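You operate a simulated robot arm through the tools that you are given. There is no shell and no other tool. Be economical: measure what you need, move in short steps, check, and stop when the job is done.

Carry out the task below with a simulated robot arm. There is one attempt and no reset: what you move stays moved.

TASK
Spin the two dripping towels till they are only damp.
Fine: balance them in the drum, use the spin cycle; the dry clothes stay in the basket.

Only the result counts: the job must be done as asked and must still hold three seconds after the hand-in. Knocking over, shifting, dropping, spilling or breaking anything else fails it. Flat cloth is picked up by pressing the open fingertips on it (5 to 10 N) and closing them slowly along it; thin cloth reads only 2 to 8 mm in the jaws.

THE ROBOT
A 7-joint arm with a four-finger gripper on a trunk, on a base that drives. Base frame: it is fixed to the floor where the robot stands at the start and does not move with it; the origin is under the middle of the robot, x ahead of it, y to its left, z up. Readings come in mm, rad, newtons and seconds.
Its first joint turns from -1.204 to 3.002 rad. Places, roughly: cycle knob [800, 700, 1000]; washer drum [500, 700, 600]; washer lid [700, 700, 1200]; washer panel [800, 700, 1000]; washer start button [800, 400, 1000]. Payload 3.67 kg.
The tool frame sits at the grasp point between the pads (the TCP): z along the fingers, y along the line on which they close. The tips reach 28 mm beyond it. Largest opening 112 mm; the body of the gripper starts 73 mm behind the TCP.
Orientation is that of the tool frame in the base frame, as a unit quaternion [w, x, y, z]. With the fingers straight down and closing along the base's y, the tool's x points along the base's -x, its y along +y and its z along -z.

THE INTERFACE
- The arm moves only by the tool move_arm. Its argument "deltas" is a list of rows, each an object of numbers (a shift or turn left out is 0, a gripper value left out holds the last): "tx", "ty", "tz": the shift along the base's x, y, z in units of 500 mm (1.0 is 500 mm); "wx", "wy", "wz": the turn, a rotation vector about the base's x, y, z in units of 45 degrees (1.0 is 45 degrees); "gripper": the finger opening in mm, from 0 to 112. In form: [{"tx": .., "ty": .., "tz": .., "wx": .., "wy": .., "wz": .., "gripper": ..}, ...]. A call has 1 to 20 rows; each row is the pose to reach, as a shift and turn from the pose commanded when the call began. A call with a number of a shift or a turn outside -1 to 1 is refused whole. Each row takes 0.2 s and may step no farther than 50 mm and 0.15 rad from the row before; otherwise, or with a gripper value out of range, the whole call is refused. Where a pose cannot be reached the arm comes as near as it can. A force on the tool above 40 N (or 10 N above the force at the start of the call, whichever is more), or a blocked arm, ends the call early, and 0.2 s more pass. Each finger halts on what it meets, pressing with about 20 N; the grip force reading is that of the motor and also rises with nothing between the fingers. The clock runs only during rows and for 0.2 s after the last one: add rows that repeat a pose to give the fingers time. It gives the time, the measured TCP pose, the force on the tool (base axes), the opening and the grip force at its end, in the units of the frame above (readings bear some noise), with the torque about the TCP (base axes, N m) and any sound that the robot's microphone picked up.
- Cameras (640 x 400 px; columns grow to the right, rows downward): "scene" is now at [122.9, 59.2, 1577.2]; the picture's right is [0.64, -0.77, -0.00], its down [-0.22, -0.18, -0.96] and it looks along [0.73, 0.62, -0.29] (base axes); focal length 214 px, centre (320, 200). "wrist" rides on the gripper at [60, -18, -104] in the tool frame; the picture's right is [0.29, 0.96, 0.00], its down [-0.80, 0.24, -0.55] and it looks along [-0.53, 0.16, 0.83] (tool axes); focal length 234 px, centre (320, 200). There is no depth. A picture from a camera that has moved, and an enlarged one, comes with that camera's place and axes in the base frame and with its lens.
- snapshot(camera): a new picture of that camera. No time passes.
- move_column(by): slides the trunk up (or, below 0, down) by that many mm; the arm and the scene camera ride with it, the base frame stays. It gives what a move gives, with no picture.
- drive_base(legs): drives the robot by 1 to 6 legs, each [ahead, turn to the left] in mm and rad, along the robot's own axes; the way and the turn of a leg run together, so that a leg with both is an arc; at most 1500 mm and 3.142 rad a leg. The arm and the cameras ride along, it lands a little off, and it stops where it bumps. It gives what a move gives.
- turn_head(pan, tilt): turns the head with the scene camera to pan (to the left, within 1.501 rad either way) and tilt (down, from -0.506 to 1.204), counted from straight ahead of the robot. It gives what a move gives.
- zoom(camera, box): a new picture of the part [left, top, right, bottom] of that camera's present view, enlarged. No time passes.
- job_done(): hands the job in; it is judged then, once.

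Go step by step. Nothing tells you exact positions but the pictures and the camera data: compare them with the known pose of the tool, close in by small moves and look again before you grip or let go. The budget is 120 turns and 82 pictures, counting those below and the enlarged ones. Unless the task says otherwise, let go and move clear before handing in, and close with one line.

The tools are called after "Request:" as a command line: name --argument value ..., lists and objects as JSON in quotes. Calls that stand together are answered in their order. move_arm: Moves the arm, as the interface text tells. Its arguments: {"type":"object","properties":{"deltas":{"type":"array","items":{"type":"object","properties":{"tx":{"type":"number"},"ty":{"type":"number"},"tz":{"type":"number"},"wx":{"type":"number"},"wy":{"type":"number"},"wz":{"type":"number"},"gripper":{"type":"number"}}}}},"required":["deltas"]} The other tools are called the same way: move_column (by) slides the trunk up or down; drive_base (legs) drives the base; turn_head (pan, tilt) turns the head that bears the scene camera; snapshot (camera) takes a picture; zoom (camera, box) takes an enlarged picture of a part of a camera's view; job_done () hands the job in.

At the start:

```text
t: 0.0
tcp_pos: [315.5, 306.5, 1577.7]
orientation: [0.0, 0.0, 1.0, 0.001]
contact_force: [0.2, 0.3, 0.2]
moment: [0.0, -0.02, 0.0]
gripper_width: 112.3
grip_force: 0.2
trunk travel left (down, up): [-675.0, 165.0]
robot x, y, heading: [-0.0, -2.6, -0.004]
head pan, tilt: [0.698, 0.29]
```

scene: 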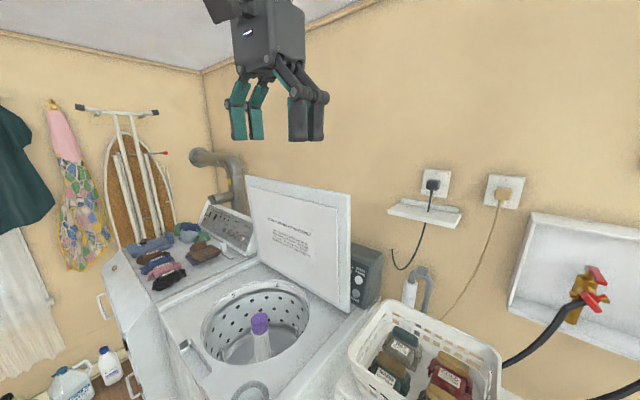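
wrist: 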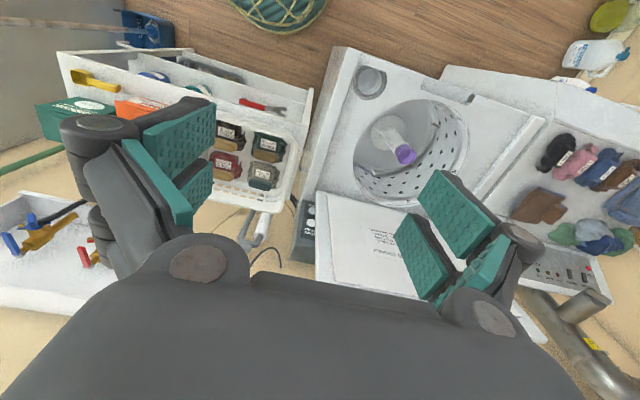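

I see an open top-load washer with an empty-looking drum, a dryer with socks on it to the left, and a white basket to the right. I'll look around for the towels, the panel and the instructions on the lid.

Request:
turn_head --pan 0.3 --tilt 0.7

Request:
snapshot --camera "scene"

Request:
turn_head --pan -0.8 --tilt 0.6

Request:
snapshot --camera "scene"

Request:
turn_head --pan 1.4 --tilt 0.8

Request:
snapshot --camera "scene"

```text
t: 0.9
tcp_pos: [315.9, 306.4, 1578.1]
orientation: [-0.001, 0.0, 1.0, 0.0]
contact_force: [0.7, 0.4, -0.2]
moment: [-0.02, 0.0, 0.04]
gripper_width: 112.2
grip_force: 0.0
trunk travel left (down, up): [-675.0, 165.0]
robot x, y, heading: [0.7, 1.8, -0.003]
head pan, tilt: [0.3, 0.7]
```

```text
79 pictures are left
camera scene: at [132.5, 24.3, 1540.1], right [0.3, -0.95, 0.0], down [-0.61, -0.19, -0.77], along [0.73, 0.23, -0.64], focal length 214 px, centre (320, 200)
```

scene: 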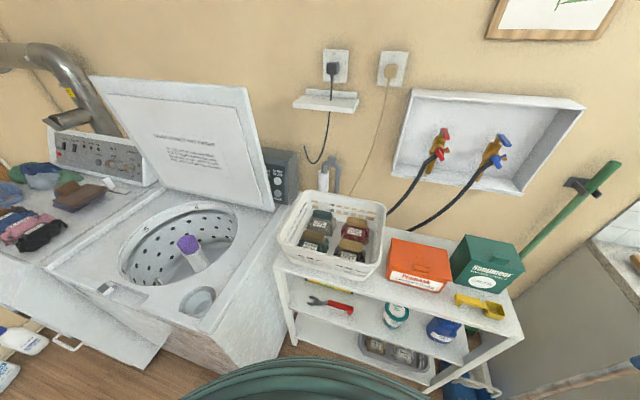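

```text
t: 2.2
tcp_pos: [316.8, 307.0, 1578.3]
orientation: [0.0, 0.0, 1.0, 0.0]
contact_force: [0.2, -0.3, -0.7]
moment: [-0.01, -0.03, 0.03]
gripper_width: 111.7
grip_force: 0.0
trunk travel left (down, up): [-675.0, 165.0]
robot x, y, heading: [-1.7, 0.5, 0.006]
head pan, tilt: [-0.799, 0.6]
```

```text
78 pictures are left
camera scene: at [113.0, -64.2, 1548.7], right [-0.72, -0.7, 0.0], down [-0.39, 0.4, -0.82], along [0.58, -0.59, -0.57], focal length 214 px, centre (320, 200)
```

scene: 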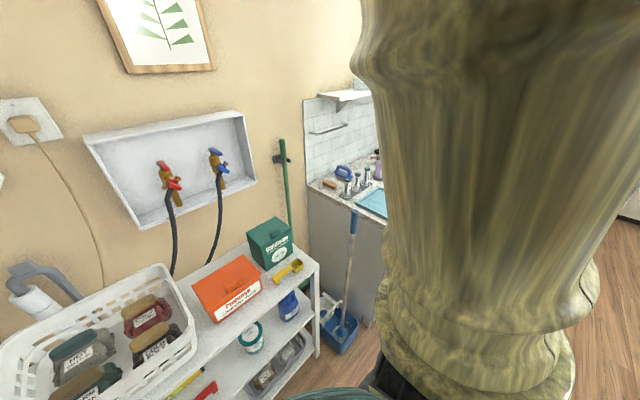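

```text
t: 4.3
tcp_pos: [315.9, 306.6, 1577.6]
orientation: [0.0, 0.0, 1.0, 0.0]
contact_force: [0.8, -0.6, 0.1]
moment: [-0.03, -0.02, 0.01]
gripper_width: 112.2
grip_force: 0.0
trunk travel left (down, up): [-675.0, 165.0]
robot x, y, heading: [-0.3, -3.6, -0.0]
head pan, tilt: [1.4, 0.799]
```

```text
77 pictures are left
camera scene: at [65.1, 78.6, 1531.8], right [0.99, -0.17, 0.0], down [-0.12, -0.71, -0.7], along [0.12, 0.69, -0.72], focal length 214 px, centre (320, 200)
```

scene: 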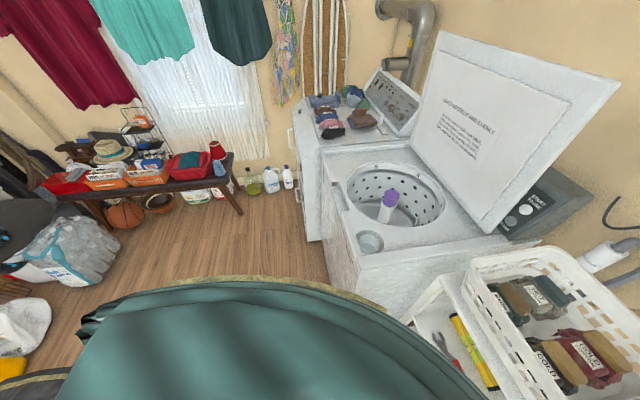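

Four bundles in the basket carry labels, and there's print on the lid. I'll enlarge these.

Request:
zoom --camera "scene" --box '[440, 240, 640, 400]'

Request:
zoom --camera "scene" --box '[330, 140, 470, 260]'

Request:
zoom --camera "wrist" --box '[30, 40, 320, 240]'

Request:
turn_head --pan 0.75 --tilt 0.5

Request:
zoom --camera "scene" --box '[180, 100, 480, 290]'

```text
2.50 times, centred on (540, 320) of scene
camera zoom: at [65.1, 78.6, 1531.8], right [0.99, -0.17, 0.0], down [-0.12, -0.71, -0.7], along [0.12, 0.69, -0.72], focal length 536 px, centre (-230, -100)
```

zoom: 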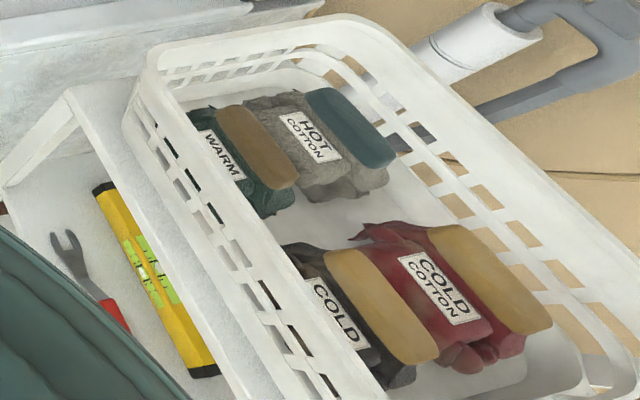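

```text
3.33 times, centred on (400, 200) of scene
camera zoom: at [65.1, 78.6, 1531.8], right [0.99, -0.17, 0.0], down [-0.12, -0.71, -0.7], along [0.12, 0.69, -0.72], focal length 715 px, centre (53, 200)
```

zoom: 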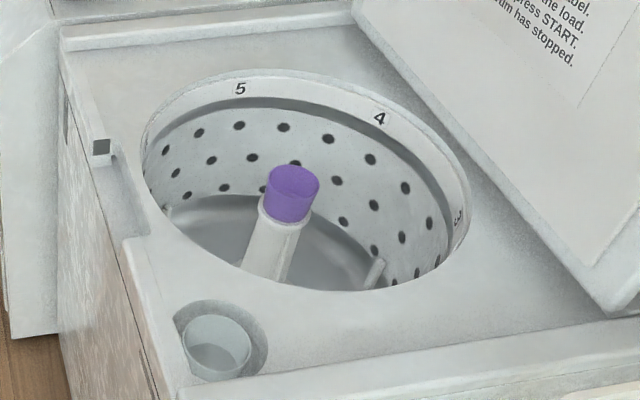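

```text
2.00 times, centred on (175, 140) of wrist
camera zoom: at [257.4, 289.1, 1681.7], right [-0.29, 0.96, 0.0], down [0.8, 0.24, 0.55], along [0.53, 0.16, -0.83], focal length 468 px, centre (610, 320)
```

zoom: 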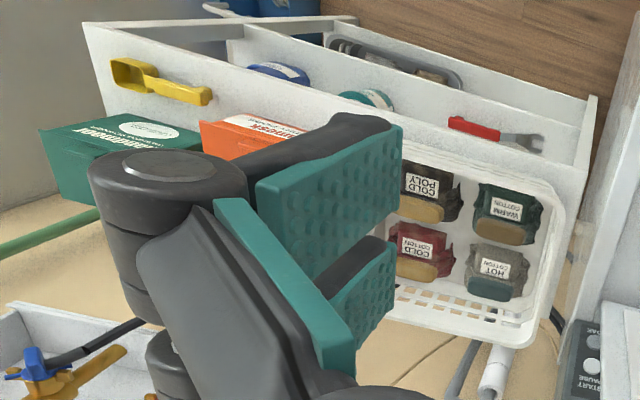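

```text
t: 5.3
tcp_pos: [316.4, 307.3, 1578.2]
orientation: [0.0, 0.0, 1.0, 0.001]
contact_force: [0.1, -0.5, 0.6]
moment: [0.03, 0.0, 0.03]
gripper_width: 112.1
grip_force: 0.0
trunk travel left (down, up): [-675.0, 165.0]
robot x, y, heading: [-0.3, 0.6, -0.002]
head pan, tilt: [0.75, 0.499]
```

```text
2.11 times, centred on (330, 195) of scene
camera zoom: at [117.8, 61.2, 1557.7], right [0.68, -0.73, 0.0], down [-0.35, -0.33, -0.88], along [0.64, 0.6, -0.48], focal length 452 px, centre (299, 210)
```

zoom: 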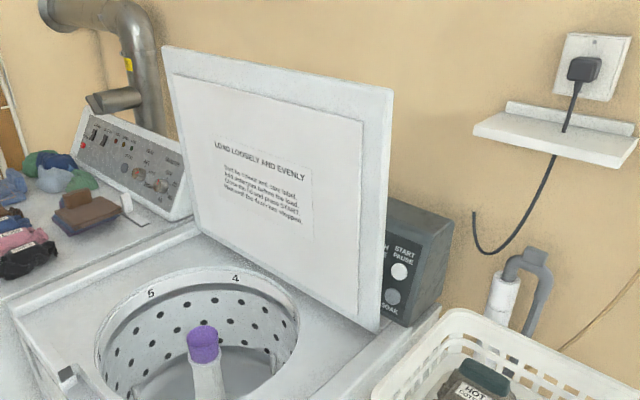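

The basket holds four labelled, dry-looking bundles. A metal tray on a lower shelf seems to hold two bundles; I'll look there.

Request:
turn_head --pan -0.1 --tilt 0.9

Request:
snapshot --camera "scene"

Request:
zoom --camera "scene" --box '[200, 150, 440, 310]'

Request:
zoom --camera "wrist" --box '[140, 30, 320, 140]'

```text
t: 6.5
tcp_pos: [316.7, 306.9, 1579.7]
orientation: [0.0, 0.0, 1.0, 0.0]
contact_force: [-0.3, 0.5, 0.5]
moment: [-0.01, -0.01, 0.0]
gripper_width: 111.9
grip_force: 0.1
trunk travel left (down, up): [-675.0, 165.0]
robot x, y, heading: [-2.0, 0.6, 0.002]
head pan, tilt: [-0.099, 0.901]
```

```text
72 pictures are left
camera scene: at [126.5, -8.3, 1523.9], right [-0.1, -1.0, 0.0], down [-0.78, 0.08, -0.62], along [0.62, -0.06, -0.78], focal length 214 px, centre (320, 200)
```

scene: 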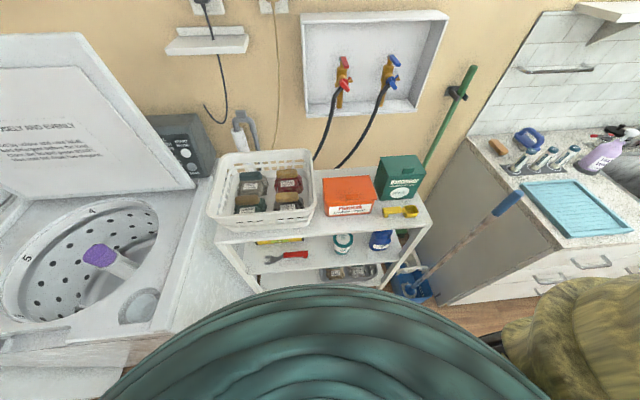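

```text
2.50 times, centred on (320, 230) of scene
camera zoom: at [126.5, -8.3, 1523.9], right [-0.1, -1.0, 0.0], down [-0.78, 0.08, -0.62], along [0.62, -0.06, -0.78], focal length 536 px, centre (320, 125)
```

zoom: 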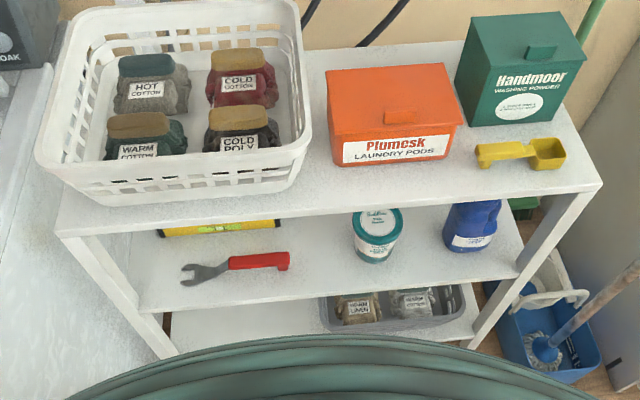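

```text
3.56 times, centred on (230, 85) of wrist
camera zoom: at [257.4, 289.1, 1681.7], right [-0.29, 0.96, 0.0], down [0.8, 0.24, 0.55], along [0.53, 0.16, -0.83], focal length 833 px, centre (640, 609)
```

zoom: 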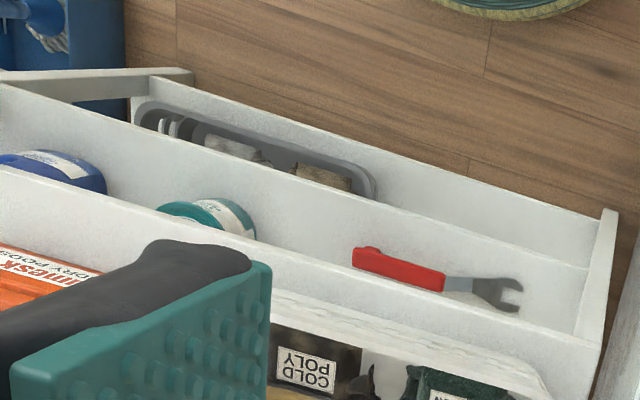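

Two bundles labelled "warm" sit in a grey tray on the lowest shelf; these are likely the wet towels. I'll check the right side and the space behind before driving.

Request:
turn_head --pan -1.5 --tilt 0.6

Request:
snapshot --camera "scene"

Request:
turn_head --pan 1.5 --tilt 0.5

Request:
snapshot --camera "scene"

```text
t: 8.0
tcp_pos: [317.3, 305.9, 1577.8]
orientation: [0.0, 0.0, 1.0, 0.0]
contact_force: [-0.4, 1.2, -0.3]
moment: [-0.01, 0.03, 0.0]
gripper_width: 112.0
grip_force: 0.0
trunk travel left (down, up): [-675.0, 165.0]
robot x, y, heading: [2.4, 0.1, 0.0]
head pan, tilt: [-1.499, 0.6]
```

```text
69 pictures are left
camera scene: at [57.7, -89.0, 1548.7], right [-1.0, -0.07, 0.0], down [-0.04, 0.56, -0.82], along [0.06, -0.82, -0.57], focal length 214 px, centre (320, 200)
```

scene: 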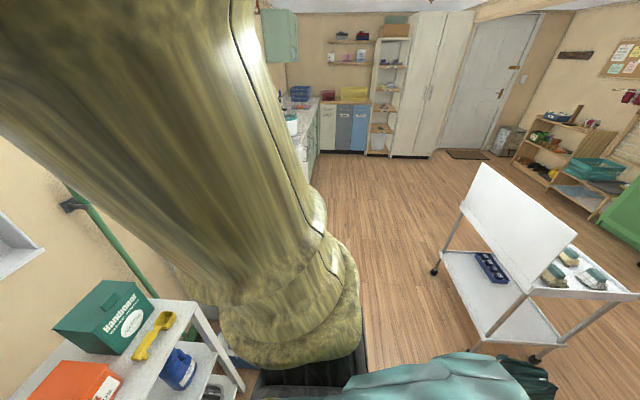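

```text
t: 10.6
tcp_pos: [315.7, 306.3, 1578.0]
orientation: [0.0, 0.0, 1.0, 0.0]
contact_force: [-0.3, 0.0, -0.3]
moment: [0.0, -0.04, -0.02]
gripper_width: 112.1
grip_force: 0.0
trunk travel left (down, up): [-675.0, 165.0]
robot x, y, heading: [-2.5, 0.9, 0.002]
head pan, tilt: [1.499, 0.499]
```

```text
68 pictures are left
camera scene: at [57.9, 89.9, 1557.8], right [1.0, -0.07, 0.0], down [-0.03, -0.48, -0.88], along [0.06, 0.88, -0.48], focal length 214 px, centre (320, 200)
```

scene: 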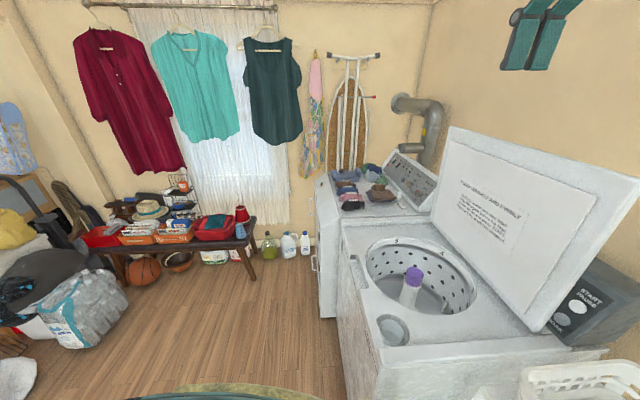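

There's a folding cart behind me on the right with bundles on it. I'll look closer.

Request:
turn_head --pan -1.5 --tilt 0.9

Request:
snapshot --camera "scene"

Request:
zoom --camera "scene" --box '[420, 60, 640, 240]'

```text
t: 13.2
tcp_pos: [317.6, 305.5, 1578.4]
orientation: [0.0, 0.0, 1.0, 0.0]
contact_force: [-0.6, 0.2, 0.8]
moment: [-0.01, 0.04, -0.02]
gripper_width: 112.0
grip_force: 0.1
trunk travel left (down, up): [-675.0, 165.0]
robot x, y, heading: [0.6, 0.3, 0.0]
head pan, tilt: [-1.499, 0.901]
```

```text
67 pictures are left
camera scene: at [56.8, -76.2, 1523.9], right [-1.0, -0.07, 0.0], down [-0.06, 0.78, -0.62], along [0.04, -0.62, -0.78], focal length 214 px, centre (320, 200)
```

scene: 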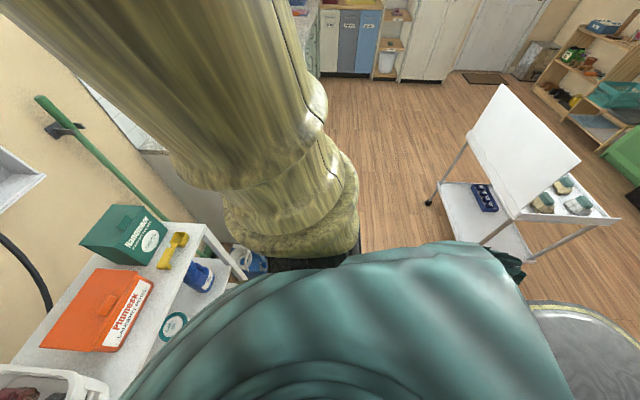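

```text
2.22 times, centred on (530, 150) of scene
camera zoom: at [56.8, -76.2, 1523.9], right [-1.0, -0.07, 0.0], down [-0.06, 0.78, -0.62], along [0.04, -0.62, -0.78], focal length 477 px, centre (-147, 311)
```

zoom: 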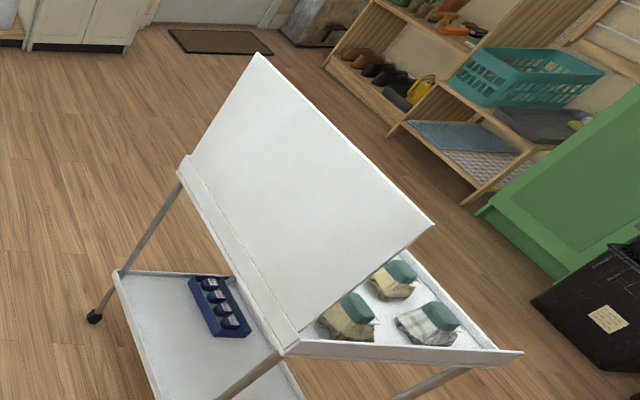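

The cart has three more bundles, partly behind a screen. First I check the tray on the low shelf: I'll back off a little and lower the trunk for a better look.

Request:
drive_base --legs '[[-350, 0]]'

Request:
turn_head --pan -0.1 --tilt 0.8

Request:
move_column --by -400

Request:
snapshot --camera "scene"

```text
t: 15.5
tcp_pos: [-37.8, 305.4, 1579.5]
orientation: [0.0, 0.002, 1.0, -0.001]
contact_force: [-0.7, 0.2, 0.1]
moment: [0.01, -0.06, 0.0]
gripper_width: 111.8
grip_force: 0.1
trunk travel left (down, up): [-675.0, 165.0]
robot x, y, heading: [-356.1, 6.0, -0.007]
head pan, tilt: [-1.499, 0.901]
```

```text
t: 17.0
tcp_pos: [-37.4, 305.4, 1578.0]
orientation: [0.0, 0.002, 1.0, 0.0]
contact_force: [-0.4, 1.3, 1.0]
moment: [0.0, -0.01, 0.01]
gripper_width: 112.1
grip_force: 0.1
trunk travel left (down, up): [-675.0, 165.0]
robot x, y, heading: [-357.7, -1.8, -0.003]
head pan, tilt: [-0.099, 0.799]
```

```text
t: 20.9
tcp_pos: [-36.9, 306.0, 1178.7]
orientation: [0.0, 0.002, 1.0, 0.0]
contact_force: [0.5, 0.0, 0.6]
moment: [-0.01, 0.0, 0.0]
gripper_width: 112.2
grip_force: 0.0
trunk travel left (down, up): [-275.0, 565.0]
robot x, y, heading: [-356.2, 1.0, -0.004]
head pan, tilt: [-0.099, 0.799]
```

```text
65 pictures are left
camera scene: at [-222.8, -8.7, 1131.9], right [-0.1, -0.99, 0.0], down [-0.71, 0.07, -0.7], along [0.69, -0.07, -0.72], focal length 214 px, centre (320, 200)
```

scene: 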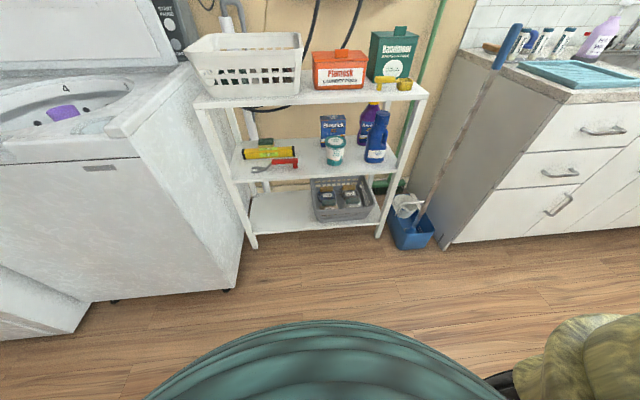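

Request:
zoom --camera "scene" --box '[220, 120, 440, 260]'

Request:
move_column --by -270

Request:
turn_head --pan -0.2 --tilt 0.6

Request:
zoom --camera "scene" --box '[200, 120, 440, 280]'

```text
2.86 times, centred on (330, 190) of scene
camera zoom: at [-222.8, -8.7, 1131.9], right [-0.1, -0.99, 0.0], down [-0.71, 0.07, -0.7], along [0.69, -0.07, -0.72], focal length 613 px, centre (291, 229)
```

zoom: 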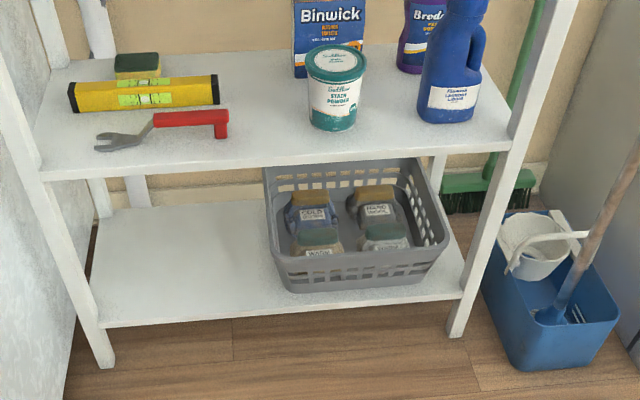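

```text
t: 23.6
tcp_pos: [-36.5, 305.7, 907.7]
orientation: [0.0, 0.002, 1.0, 0.0]
contact_force: [-1.0, 0.1, -0.5]
moment: [0.03, 0.0, 0.0]
gripper_width: 112.0
grip_force: 0.0
trunk travel left (down, up): [-5.0, 835.0]
robot x, y, heading: [-355.9, -0.3, -0.004]
head pan, tilt: [-0.099, 0.799]
```

```text
t: 24.3
tcp_pos: [-37.4, 306.3, 907.9]
orientation: [0.0, 0.001, 1.0, 0.0]
contact_force: [0.4, -0.3, -0.4]
moment: [0.03, 0.02, -0.01]
gripper_width: 111.8
grip_force: 0.0
trunk travel left (down, up): [-5.0, 835.0]
robot x, y, heading: [-356.1, 3.3, 0.0]
head pan, tilt: [-0.201, 0.6]
```

```text
2.50 times, centred on (320, 200) of scene
camera zoom: at [-216.5, -18.3, 878.6], right [-0.2, -0.98, 0.0], down [-0.55, 0.11, -0.82], along [0.81, -0.17, -0.57], focal length 536 px, centre (320, 200)
```

zoom: 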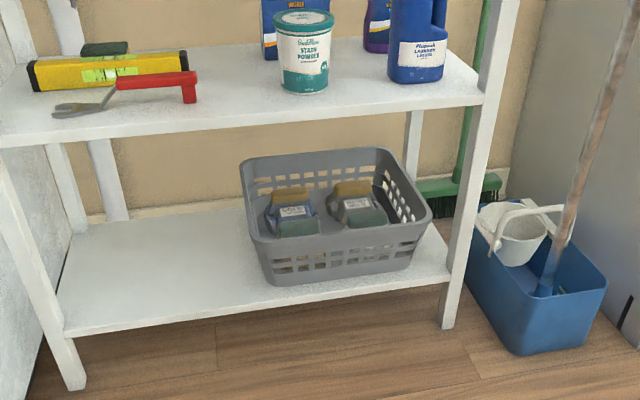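

The grey basket also holds four labelled garments, not obviously towels. I'll go back up and look straight into the drum with the wrist camera, and at the sink.

Request:
move_column --by 830

Request:
drive_base --legs '[[350, 0]]'

Request:
turn_head --pan 0.85 --tilt 0.95

Request:
snapshot --camera "scene"

Request:
zoom --camera "wrist" --box '[310, 40, 640, 250]'

Request:
turn_head --pan -0.6 --tilt 0.4

Request:
snapshot --camera "scene"

```text
refused: 830 is not a number from -400 to 400
```

```text
t: 26.2
tcp_pos: [215.1, 303.4, 907.8]
orientation: [-0.004, -0.004, 1.0, -0.002]
contact_force: [-4.6, -2.8, 0.3]
moment: [0.1, 0.01, 0.19]
gripper_width: 111.2
grip_force: 0.0
trunk travel left (down, up): [-5.0, 835.0]
robot x, y, heading: [-98.0, -0.5, -0.005]
head pan, tilt: [-0.201, 0.6]
stopped in leg 1: the force on the tool passed its limit at 86 N (the readings are from after the stop); the commanded pose is now the measured one
```

```text
t: 27.5
tcp_pos: [214.7, 303.5, 908.8]
orientation: [-0.004, -0.004, 1.0, -0.001]
contact_force: [-9.2, -1.9, 1.3]
moment: [0.11, -0.09, 0.45]
gripper_width: 111.0
grip_force: 0.1
trunk travel left (down, up): [-5.0, 835.0]
robot x, y, heading: [-91.5, -3.2, -0.001]
head pan, tilt: [0.85, 0.949]
```

```text
62 pictures are left
camera scene: at [3.5, 52.3, 850.4], right [0.75, -0.66, 0.0], down [-0.54, -0.61, -0.58], along [0.39, 0.44, -0.81], focal length 214 px, centre (320, 200)
```

scene: 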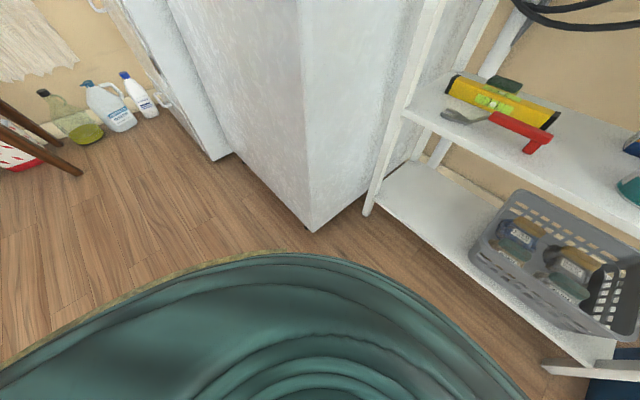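

```text
1.90 times, centred on (475, 145) of wrist
camera zoom: at [157.1, 286.8, 1012.9], right [-0.3, 0.96, 0.0], down [0.8, 0.25, 0.55], along [0.52, 0.16, -0.84], focal length 446 px, centre (25, 305)
```

zoom: 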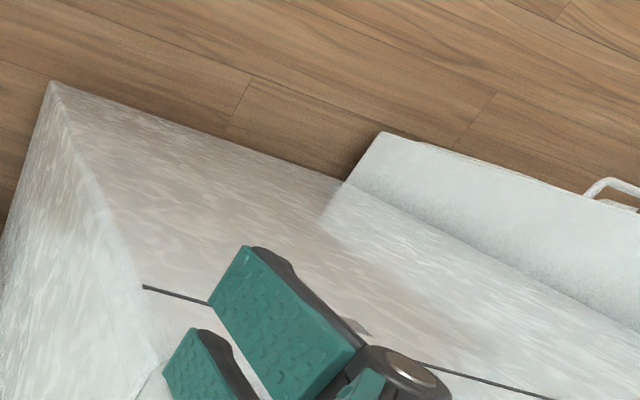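

```text
t: 29.0
tcp_pos: [216.0, 303.8, 910.3]
orientation: [-0.005, -0.003, 1.0, -0.001]
contact_force: [-10.6, -1.6, -0.2]
moment: [0.04, -0.07, 0.55]
gripper_width: 111.5
grip_force: 0.1
trunk travel left (down, up): [-5.0, 835.0]
robot x, y, heading: [-98.2, -2.5, -0.008]
head pan, tilt: [-0.6, 0.4]
```

```text
60 pictures are left
camera scene: at [31.2, -54.7, 897.0], right [-0.57, -0.82, 0.0], down [-0.32, 0.22, -0.92], along [0.76, -0.52, -0.39], focal length 214 px, centre (320, 200)
```

scene: 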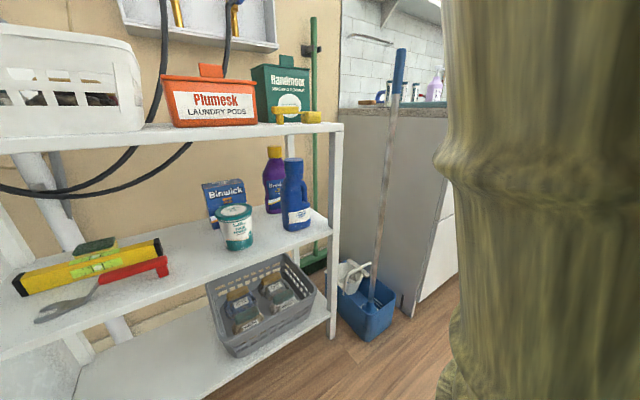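

My gripper bumped the washer's front because the raise had been refused and I drove anyway; nothing seems shifted. I'll back off first, then raise in two steps.

Request:
drive_base --legs '[[-200, 0]]'

Request:
move_column --by 400

Request:
move_column --by 400

Request:
turn_head --pan 0.6 --tilt 0.6

Request:
snapshot --camera "scene"

```text
t: 30.6
tcp_pos: [16.4, 305.7, 908.7]
orientation: [-0.005, -0.003, 1.0, -0.001]
contact_force: [0.4, 0.0, -0.1]
moment: [0.03, 0.01, 0.01]
gripper_width: 111.8
grip_force: 0.0
trunk travel left (down, up): [-5.0, 835.0]
robot x, y, heading: [-294.3, 0.9, -0.007]
head pan, tilt: [-0.6, 0.4]
```

```text
t: 34.5
tcp_pos: [18.1, 305.9, 1308.5]
orientation: [-0.006, -0.004, 1.0, -0.001]
contact_force: [-0.2, 0.5, -0.4]
moment: [0.01, 0.0, 0.0]
gripper_width: 111.7
grip_force: 0.1
trunk travel left (down, up): [-405.0, 435.0]
robot x, y, heading: [-296.1, -1.7, -0.0]
head pan, tilt: [-0.6, 0.4]
```

```text
t: 38.3
tcp_pos: [17.6, 306.0, 1708.0]
orientation: [-0.005, -0.004, 1.0, -0.001]
contact_force: [0.4, -0.1, 0.0]
moment: [0.01, 0.0, 0.0]
gripper_width: 111.9
grip_force: 0.0
trunk travel left (down, up): [-805.0, 35.0]
robot x, y, heading: [-294.0, 0.9, -0.008]
head pan, tilt: [-0.6, 0.4]
```

```text
t: 39.7
tcp_pos: [17.4, 305.2, 1708.3]
orientation: [-0.005, -0.003, 1.0, -0.001]
contact_force: [0.1, -0.4, -0.6]
moment: [0.02, 0.02, -0.02]
gripper_width: 112.1
grip_force: 0.0
trunk travel left (down, up): [-805.0, 35.0]
robot x, y, heading: [-292.5, -0.5, -0.009]
head pan, tilt: [0.6, 0.6]
```

```text
59 pictures are left
camera scene: at [-169.5, 48.8, 1678.7], right [0.56, -0.83, 0.0], down [-0.47, -0.32, -0.83], along [0.68, 0.46, -0.56], focal length 214 px, centre (320, 200)
```

scene: 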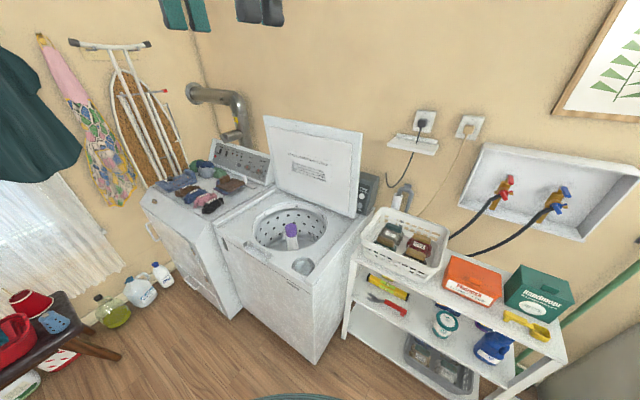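

Nothing has moved. Now I drive forward with the arm high and look down into the drum with the wrist camera.

Request:
drive_base --legs '[[290, 0]]'

Request:
turn_head --pan 0.85 --tilt 0.8

Request:
zoom --camera "scene" --box '[190, 60, 450, 240]'

Request:
zoom --camera "wrist" --box '[320, 50, 560, 210]'

```text
t: 41.7
tcp_pos: [310.0, 302.9, 1708.5]
orientation: [-0.006, -0.001, 1.0, -0.001]
contact_force: [1.0, 0.0, 0.3]
moment: [0.02, 0.02, 0.02]
gripper_width: 112.0
grip_force: 0.0
trunk travel left (down, up): [-805.0, 35.0]
robot x, y, heading: [-5.2, -5.5, -0.01]
head pan, tilt: [0.6, 0.6]
```

```text
t: 42.5
tcp_pos: [308.9, 302.1, 1708.3]
orientation: [-0.006, -0.001, 1.0, -0.001]
contact_force: [0.4, -0.3, 0.0]
moment: [0.0, 0.0, 0.0]
gripper_width: 111.9
grip_force: 0.0
trunk travel left (down, up): [-805.0, 35.0]
robot x, y, heading: [-3.4, 1.2, -0.009]
head pan, tilt: [0.85, 0.799]
```

```text
2.22 times, centred on (320, 150) of scene
camera zoom: at [101.4, 57.0, 1661.9], right [0.74, -0.67, 0.0], down [-0.48, -0.53, -0.7], along [0.47, 0.52, -0.72], focal length 477 px, centre (320, 311)
```

zoom: 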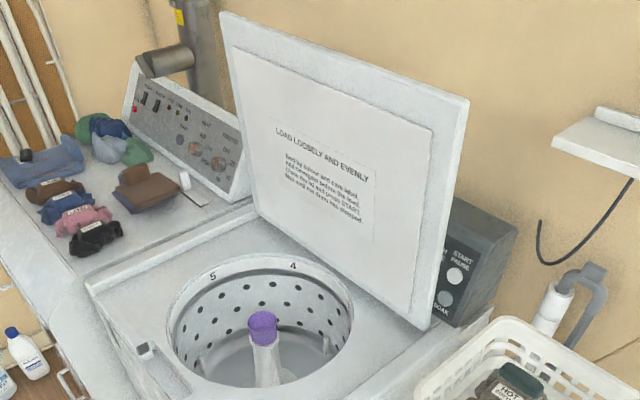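

```text
2.50 times, centred on (440, 130) of wrist
camera zoom: at [250.9, 285.0, 1812.6], right [-0.29, 0.96, 0.0], down [0.8, 0.24, 0.54], along [0.52, 0.16, -0.84], focal length 585 px, centre (20, 375)
```

zoom: 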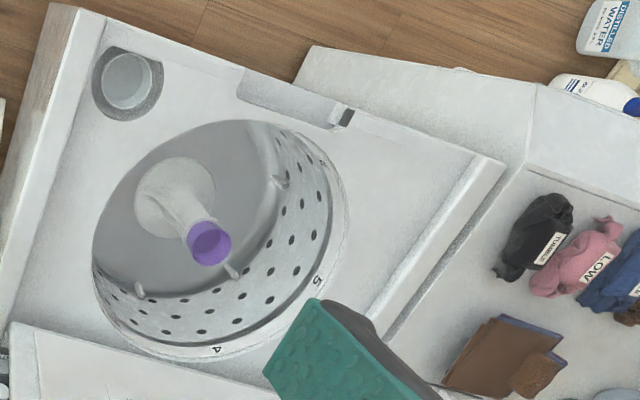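

The drum is empty, with numbered positions on its rim. The towels must be among the bundles; I'll bring the wrist camera over the white basket for a close look.

Request:
move_arm --deltas '[{"tx": 0.03, "ty": -0.03, "tz": -0.08}, {"tx": 0.06, "ty": -0.06, "tz": -0.16}, {"tx": 0.09, "ty": -0.09, "tz": -0.24}, {"tx": 0.12, "ty": -0.12, "tz": -0.32}, {"tx": 0.15, "ty": -0.15, "tz": -0.4}, {"tx": 0.18, "ty": -0.18, "tz": -0.48}, {"tx": 0.21, "ty": -0.21, "tz": -0.56}, {"tx": 0.24, "ty": -0.24, "tz": -0.64}, {"tx": 0.27, "ty": -0.27, "tz": -0.72}, {"tx": 0.3, "ty": -0.3, "tz": -0.8}, {"tx": 0.33, "ty": -0.33, "tz": -0.88}, {"tx": 0.36, "ty": -0.36, "tz": -0.95}]'

Request:
snapshot --camera "wrist"

```text
t: 45.0
tcp_pos: [491.2, 122.3, 1233.0]
orientation: [-0.006, -0.002, 1.0, -0.002]
contact_force: [0.7, 0.3, -0.5]
moment: [0.01, 0.04, 0.02]
gripper_width: 111.6
grip_force: 0.1
trunk travel left (down, up): [-805.0, 35.0]
robot x, y, heading: [-2.0, -2.8, -0.016]
head pan, tilt: [0.85, 0.799]
```

```text
56 pictures are left
camera wrist: at [432.6, 105.4, 1337.3], right [-0.29, 0.96, 0.0], down [0.8, 0.24, 0.54], along [0.52, 0.16, -0.84], focal length 234 px, centre (320, 200)
```

wrist: 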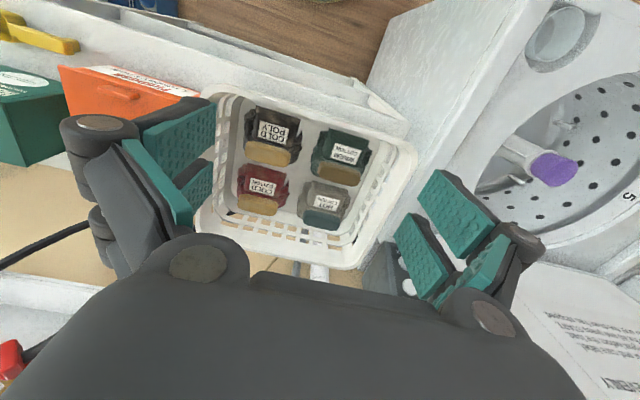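

Request:
zoom --camera "wrist" --box '[220, 90, 400, 250]'

Request:
turn_head --pan 0.3 --tilt 0.8

Request:
snapshot --camera "scene"

```text
2.50 times, centred on (310, 170) of wrist
camera zoom: at [432.6, 105.4, 1337.3], right [-0.29, 0.96, 0.0], down [0.8, 0.24, 0.54], along [0.52, 0.16, -0.84], focal length 585 px, centre (345, 275)
```

zoom: 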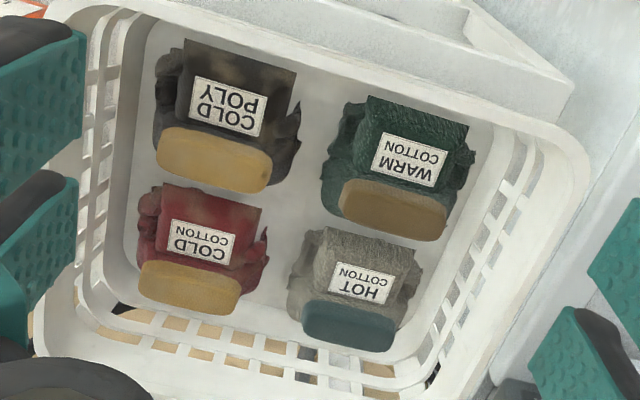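

```text
t: 46.0
tcp_pos: [488.8, 122.1, 1234.2]
orientation: [-0.006, -0.002, 1.0, -0.001]
contact_force: [-0.4, -0.4, -0.2]
moment: [-0.01, 0.01, -0.02]
gripper_width: 112.0
grip_force: 0.0
trunk travel left (down, up): [-805.0, 35.0]
robot x, y, heading: [-0.4, -3.1, -0.006]
head pan, tilt: [0.3, 0.799]
```

```text
54 pictures are left
camera scene: at [125.5, 20.2, 1661.8], right [0.29, -0.96, 0.0], down [-0.69, -0.21, -0.7], along [0.67, 0.2, -0.72], focal length 214 px, centre (320, 200)
```

scene: 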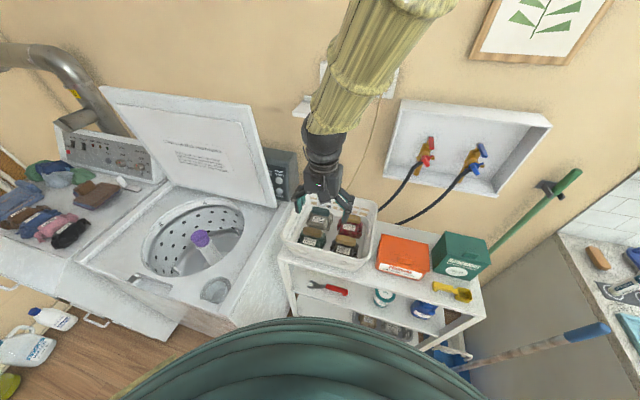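

The green and grey bundles have a looped (terry) texture, the other two are plain. I'll move closer to look for wetness.

Request:
move_arm --deltas '[{"tx": 0.04, "ty": 0.015, "tz": -0.08}, {"tx": 0.09, "ty": 0.03, "tz": -0.15}, {"tx": 0.13, "ty": 0.045, "tz": -0.22}, {"tx": 0.18, "ty": 0.06, "tz": -0.29}]'

Request:
zoom --camera "wrist" --box '[190, 70, 430, 260]'

```text
t: 47.0
tcp_pos: [610.1, 139.1, 1139.9]
orientation: [-0.001, 0.036, 0.998, 0.057]
contact_force: [0.3, 0.5, 0.3]
moment: [-0.02, 0.0, -0.03]
gripper_width: 111.9
grip_force: 0.0
trunk travel left (down, up): [-805.0, 35.0]
robot x, y, heading: [-1.9, -1.3, -0.01]
head pan, tilt: [0.3, 0.799]
stopped in row 4: the arm was blocked; the commanded pose is now the measured one
```

```text
2.11 times, centred on (310, 165) of wrist
camera zoom: at [550.0, 114.6, 1240.2], right [-0.22, 0.97, 0.11], down [0.81, 0.12, 0.57], along [0.54, 0.21, -0.81], focal length 493 px, centre (341, 274)
```

zoom: 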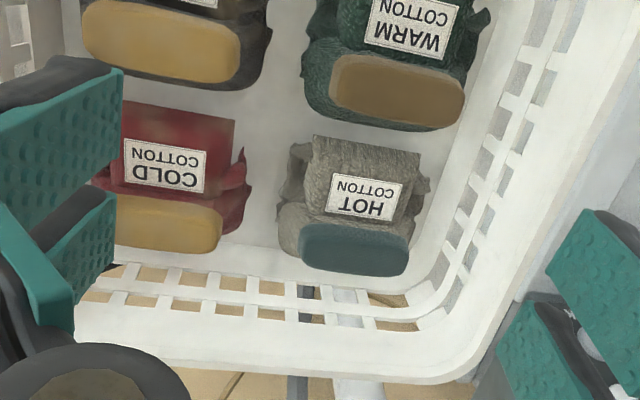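

No water is visible here. Before choosing, I'll get a good look at the cart, so I lift the arm back, reverse, and turn the head.

Request:
move_arm --deltas '[{"tx": -0.03, "tz": 0.08}, {"tx": -0.1, "tz": 0.15}, {"tx": -0.17, "tz": 0.22}, {"tx": -0.24, "tz": 0.29}, {"tx": -0.3, "tz": 0.36}, {"tx": -0.36, "tz": 0.43, "ty": 0.03}, {"tx": -0.42, "tz": 0.5, "ty": 0.06}, {"tx": -0.48, "tz": 0.57, "ty": 0.1}, {"tx": -0.52, "tz": 0.64, "ty": 0.14}, {"tx": -0.55, "tz": 0.7, "ty": 0.19}]'

Request:
drive_base --legs '[[-250, 0]]'

Request:
turn_head --pan -1.5 --tilt 0.8

Request:
snapshot --camera "scene"

```text
refused: row 8 steps farther than a row can; nothing moved
```

```text
t: 48.9
tcp_pos: [355.4, 141.7, 1139.9]
orientation: [0.001, 0.036, 0.998, 0.057]
contact_force: [-0.7, 0.5, 0.3]
moment: [0.01, -0.05, 0.02]
gripper_width: 111.9
grip_force: 0.0
trunk travel left (down, up): [-805.0, 35.0]
robot x, y, heading: [-257.1, 0.7, -0.01]
head pan, tilt: [0.3, 0.799]
```

```text
t: 50.7
tcp_pos: [355.7, 142.6, 1139.5]
orientation: [0.0, 0.037, 0.998, 0.058]
contact_force: [0.2, 0.6, -0.9]
moment: [0.0, 0.01, 0.01]
gripper_width: 112.1
grip_force: 0.0
trunk travel left (down, up): [-805.0, 35.0]
robot x, y, heading: [-256.4, -1.2, -0.013]
head pan, tilt: [-1.499, 0.799]
```

```text
52 pictures are left
camera scene: at [-200.1, -81.1, 1661.8], right [-1.0, -0.06, 0.0], down [-0.04, 0.72, -0.7], along [0.04, -0.7, -0.72], focal length 214 px, centre (320, 200)
```

scene: 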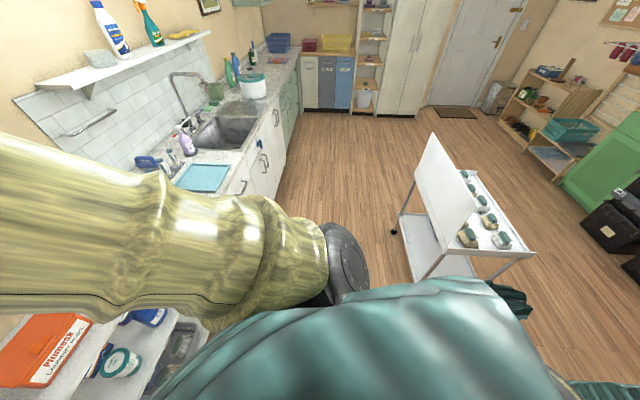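

Request:
zoom --camera "scene" --box '[390, 130, 550, 290]'

Request:
zoom --camera "scene" --box '[130, 60, 300, 200]'

```text
2.50 times, centred on (470, 210) of scene
camera zoom: at [-200.1, -81.1, 1661.8], right [-1.0, -0.06, 0.0], down [-0.04, 0.72, -0.7], along [0.04, -0.7, -0.72], focal length 536 px, centre (-55, 175)
```

zoom: 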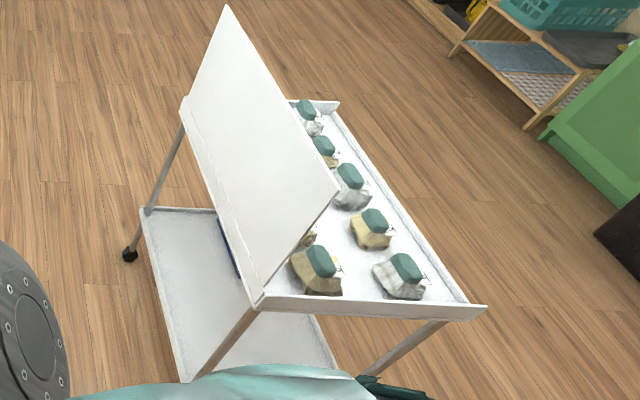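

```text
2.86 times, centred on (215, 130) of scene
camera zoom: at [-200.1, -81.1, 1661.8], right [-1.0, -0.06, 0.0], down [-0.04, 0.72, -0.7], along [0.04, -0.7, -0.72], focal length 613 px, centre (620, 400)
```

zoom: 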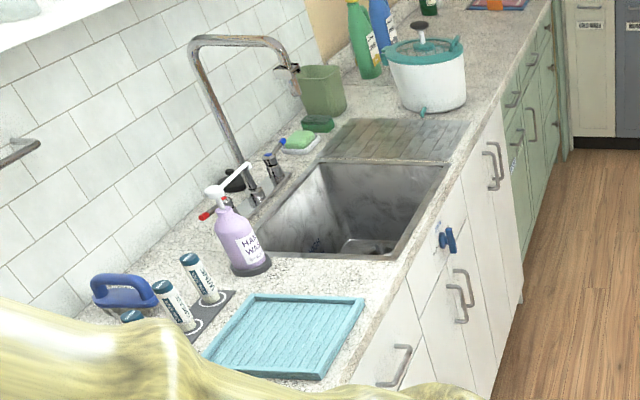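

The cart is a stock of identical linen bundles, and the sink is empty. So the two terry bundles in the white basket (green "warm cotton", grey "hot cotton") are the likely towels, and lifting them will tell by weight. I raise the arm and straighten it, then lower the trunk for better reach.

Request:
move_arm --deltas '[{"tz": 0.09, "wx": -0.05, "wz": 0.03}, {"tz": 0.18, "wx": -0.1, "wz": 0.06}, {"tz": 0.27, "wx": -0.145, "wz": 0.092}, {"tz": 0.36, "wx": -0.145, "wz": 0.092}, {"tz": 0.45, "wx": -0.145, "wz": 0.092}, {"tz": 0.54, "wx": -0.145, "wz": 0.092}, {"tz": 0.62, "wx": -0.145, "wz": 0.092}]'

Request:
move_column --by -300

```text
t: 52.3
tcp_pos: [357.0, 139.1, 1446.9]
orientation: [-0.007, 0.002, 1.0, 0.003]
contact_force: [-0.4, -0.2, 0.4]
moment: [0.02, 0.0, 0.02]
gripper_width: 111.9
grip_force: 0.0
trunk travel left (down, up): [-805.0, 35.0]
robot x, y, heading: [-255.2, 1.9, -0.012]
head pan, tilt: [-1.499, 0.799]
```

```text
t: 55.3
tcp_pos: [357.4, 139.9, 1146.7]
orientation: [-0.006, 0.0, 1.0, 0.004]
contact_force: [0.4, 0.1, 0.3]
moment: [-0.02, 0.02, 0.0]
gripper_width: 111.8
grip_force: 0.1
trunk travel left (down, up): [-505.0, 335.0]
robot x, y, heading: [-258.4, 0.7, -0.01]
head pan, tilt: [-1.499, 0.799]
```

Request:
drive_base --legs '[[240, 0]]'

Request:
turn_head --pan 0.25 --tilt 0.6

Request:
snapshot --camera "scene"

Request:
snapshot --camera "wrist"

```text
t: 57.1
tcp_pos: [601.0, 136.8, 1146.6]
orientation: [-0.008, 0.002, 1.0, 0.004]
contact_force: [1.5, 0.3, -0.8]
moment: [0.0, 0.03, -0.04]
gripper_width: 111.9
grip_force: 0.0
trunk travel left (down, up): [-505.0, 335.0]
robot x, y, heading: [-14.3, -2.3, -0.011]
head pan, tilt: [-1.499, 0.799]
```

```text
t: 58.8
tcp_pos: [600.9, 135.9, 1146.2]
orientation: [-0.008, 0.001, 1.0, 0.005]
contact_force: [0.4, -0.8, 0.4]
moment: [-0.01, 0.01, 0.02]
gripper_width: 112.2
grip_force: 0.0
trunk travel left (down, up): [-505.0, 335.0]
robot x, y, heading: [-14.7, -4.4, -0.013]
head pan, tilt: [0.25, 0.6]
```

```text
49 pictures are left
camera scene: at [124.6, -11.5, 1376.2], right [-0.09, -1.0, 0.0], down [-0.59, 0.05, -0.81], along [0.81, -0.07, -0.59], focal length 214 px, centre (320, 200)
```

scene: 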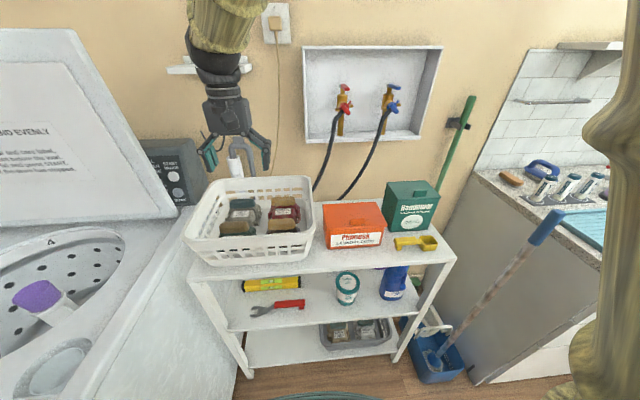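

```text
48 pictures are left
camera wrist: at [543.4, 117.7, 1249.9], right [-0.28, 0.96, 0.01], down [0.81, 0.23, 0.54], along [0.52, 0.17, -0.84], focal length 234 px, centre (320, 200)
```

wrist: 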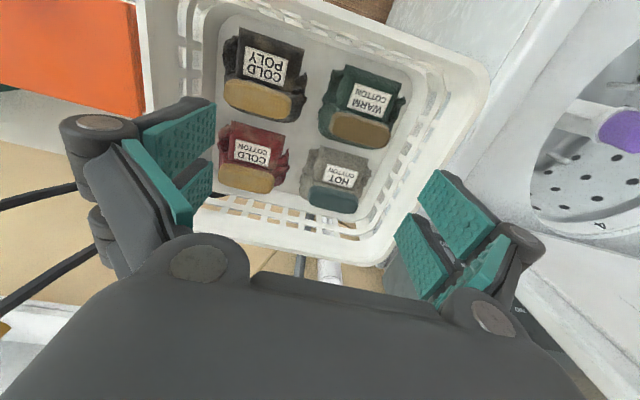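

I estimate the warm bundle at about (600, 203) and the hot one at about (732, 205), tops near z 880. I zoom in to see their shapes from the side.

Request:
zoom --camera "scene" --box '[180, 170, 320, 270]'

Request:
zoom --camera "wrist" --box '[200, 20, 440, 220]'

```text
4.00 times, centred on (250, 220) of scene
camera zoom: at [124.6, -11.5, 1376.2], right [-0.09, -1.0, 0.0], down [-0.59, 0.05, -0.81], along [0.81, -0.07, -0.59], focal length 858 px, centre (600, 120)
```

zoom: 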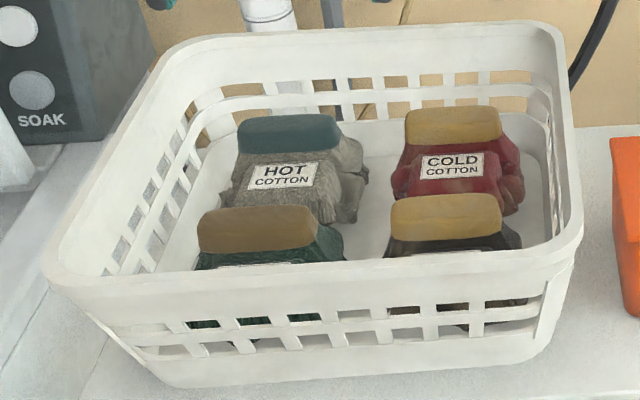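

```text
2.00 times, centred on (320, 120) of wrist
camera zoom: at [543.4, 117.7, 1249.9], right [-0.28, 0.96, 0.01], down [0.81, 0.23, 0.54], along [0.52, 0.17, -0.84], focal length 468 px, centre (320, 360)
```

zoom: 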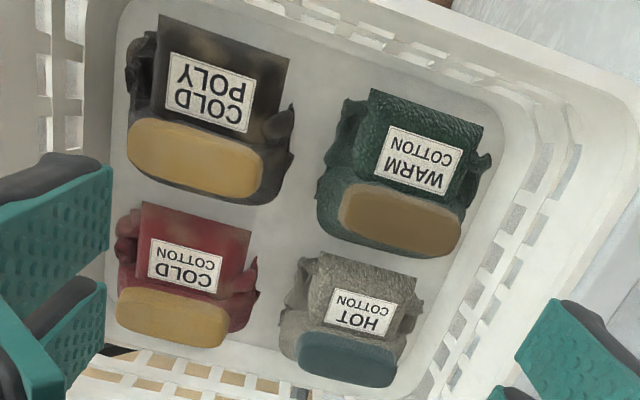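

The coloured blocks are raised handle folds on top: warm at about (614, 201, 940) and hot at about (725, 201, 942), each about 80 mm wide in y. I move above the warm one and check.

Request:
move_arm --deltas '[{"tx": 0.01, "ty": 0.04, "tz": -0.07}, {"tx": 0.02, "ty": 0.08, "tz": -0.14}, {"tx": 0.026, "ty": 0.13, "tz": -0.2}, {"tx": 0.026, "ty": 0.13, "tz": -0.27}]'

Request:
snapshot --camera "wrist"

Request:
zoom --camera "scene" --box '[160, 130, 340, 270]'

```text
t: 60.0
tcp_pos: [621.1, 193.0, 1051.5]
orientation: [0.007, 0.01, 0.999, 0.035]
contact_force: [0.2, 0.1, 0.1]
moment: [-0.01, -0.03, 0.01]
gripper_width: 112.0
grip_force: 0.1
trunk travel left (down, up): [-505.0, 335.0]
robot x, y, heading: [-13.1, -1.0, -0.013]
head pan, tilt: [0.25, 0.6]
stopped in row 4: the arm was blocked; the commanded pose is now the measured one
```

```text
45 pictures are left
camera wrist: at [560.5, 169.4, 1152.9], right [-0.27, 0.96, 0.07], down [0.79, 0.18, 0.58], along [0.54, 0.21, -0.81], focal length 234 px, centre (320, 200)
```

wrist: 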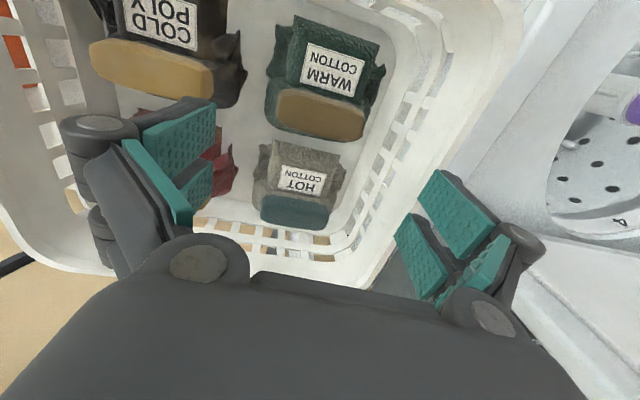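

```text
2.86 times, centred on (250, 200) of scene
camera zoom: at [122.4, 17.1, 1378.8], right [0.24, -0.97, 0.0], down [-0.55, -0.13, -0.83], along [0.8, 0.19, -0.56], focal length 613 px, centre (520, 200)
```

zoom: 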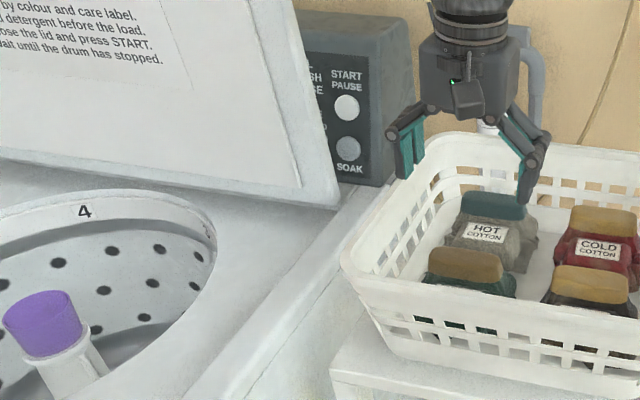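

The arm ran out of reach at this trunk height again. I'll raise the arm relative to the trunk and lower the trunk, then go on.

Request:
move_arm --deltas '[{"tz": 0.08, "wx": -0.04, "wz": 0.01}, {"tz": 0.16, "wx": -0.089, "wz": 0.025}, {"tz": 0.24, "wx": -0.089, "wz": 0.025}, {"tz": 0.32, "wx": -0.089, "wz": 0.025}, {"tz": 0.4, "wx": -0.089, "wz": 0.025}, {"tz": 0.48, "wx": -0.089, "wz": 0.025}, {"tz": 0.56, "wx": -0.089, "wz": 0.025}]'

Request:
move_column --by -250

```text
t: 61.6
tcp_pos: [631.4, 183.8, 1319.6]
orientation: [-0.011, 0.002, 1.0, 0.009]
contact_force: [-0.5, -0.3, 0.4]
moment: [0.01, 0.0, 0.01]
gripper_width: 111.9
grip_force: 0.0
trunk travel left (down, up): [-505.0, 335.0]
robot x, y, heading: [-14.2, 0.7, -0.012]
head pan, tilt: [0.25, 0.6]
```

```text
t: 64.2
tcp_pos: [632.2, 185.0, 1068.4]
orientation: [-0.011, 0.002, 1.0, 0.008]
contact_force: [-0.6, 0.6, -0.4]
moment: [-0.01, -0.02, -0.03]
gripper_width: 111.9
grip_force: 0.1
trunk travel left (down, up): [-255.0, 585.0]
robot x, y, heading: [-12.9, -6.9, -0.013]
head pan, tilt: [0.25, 0.6]
```

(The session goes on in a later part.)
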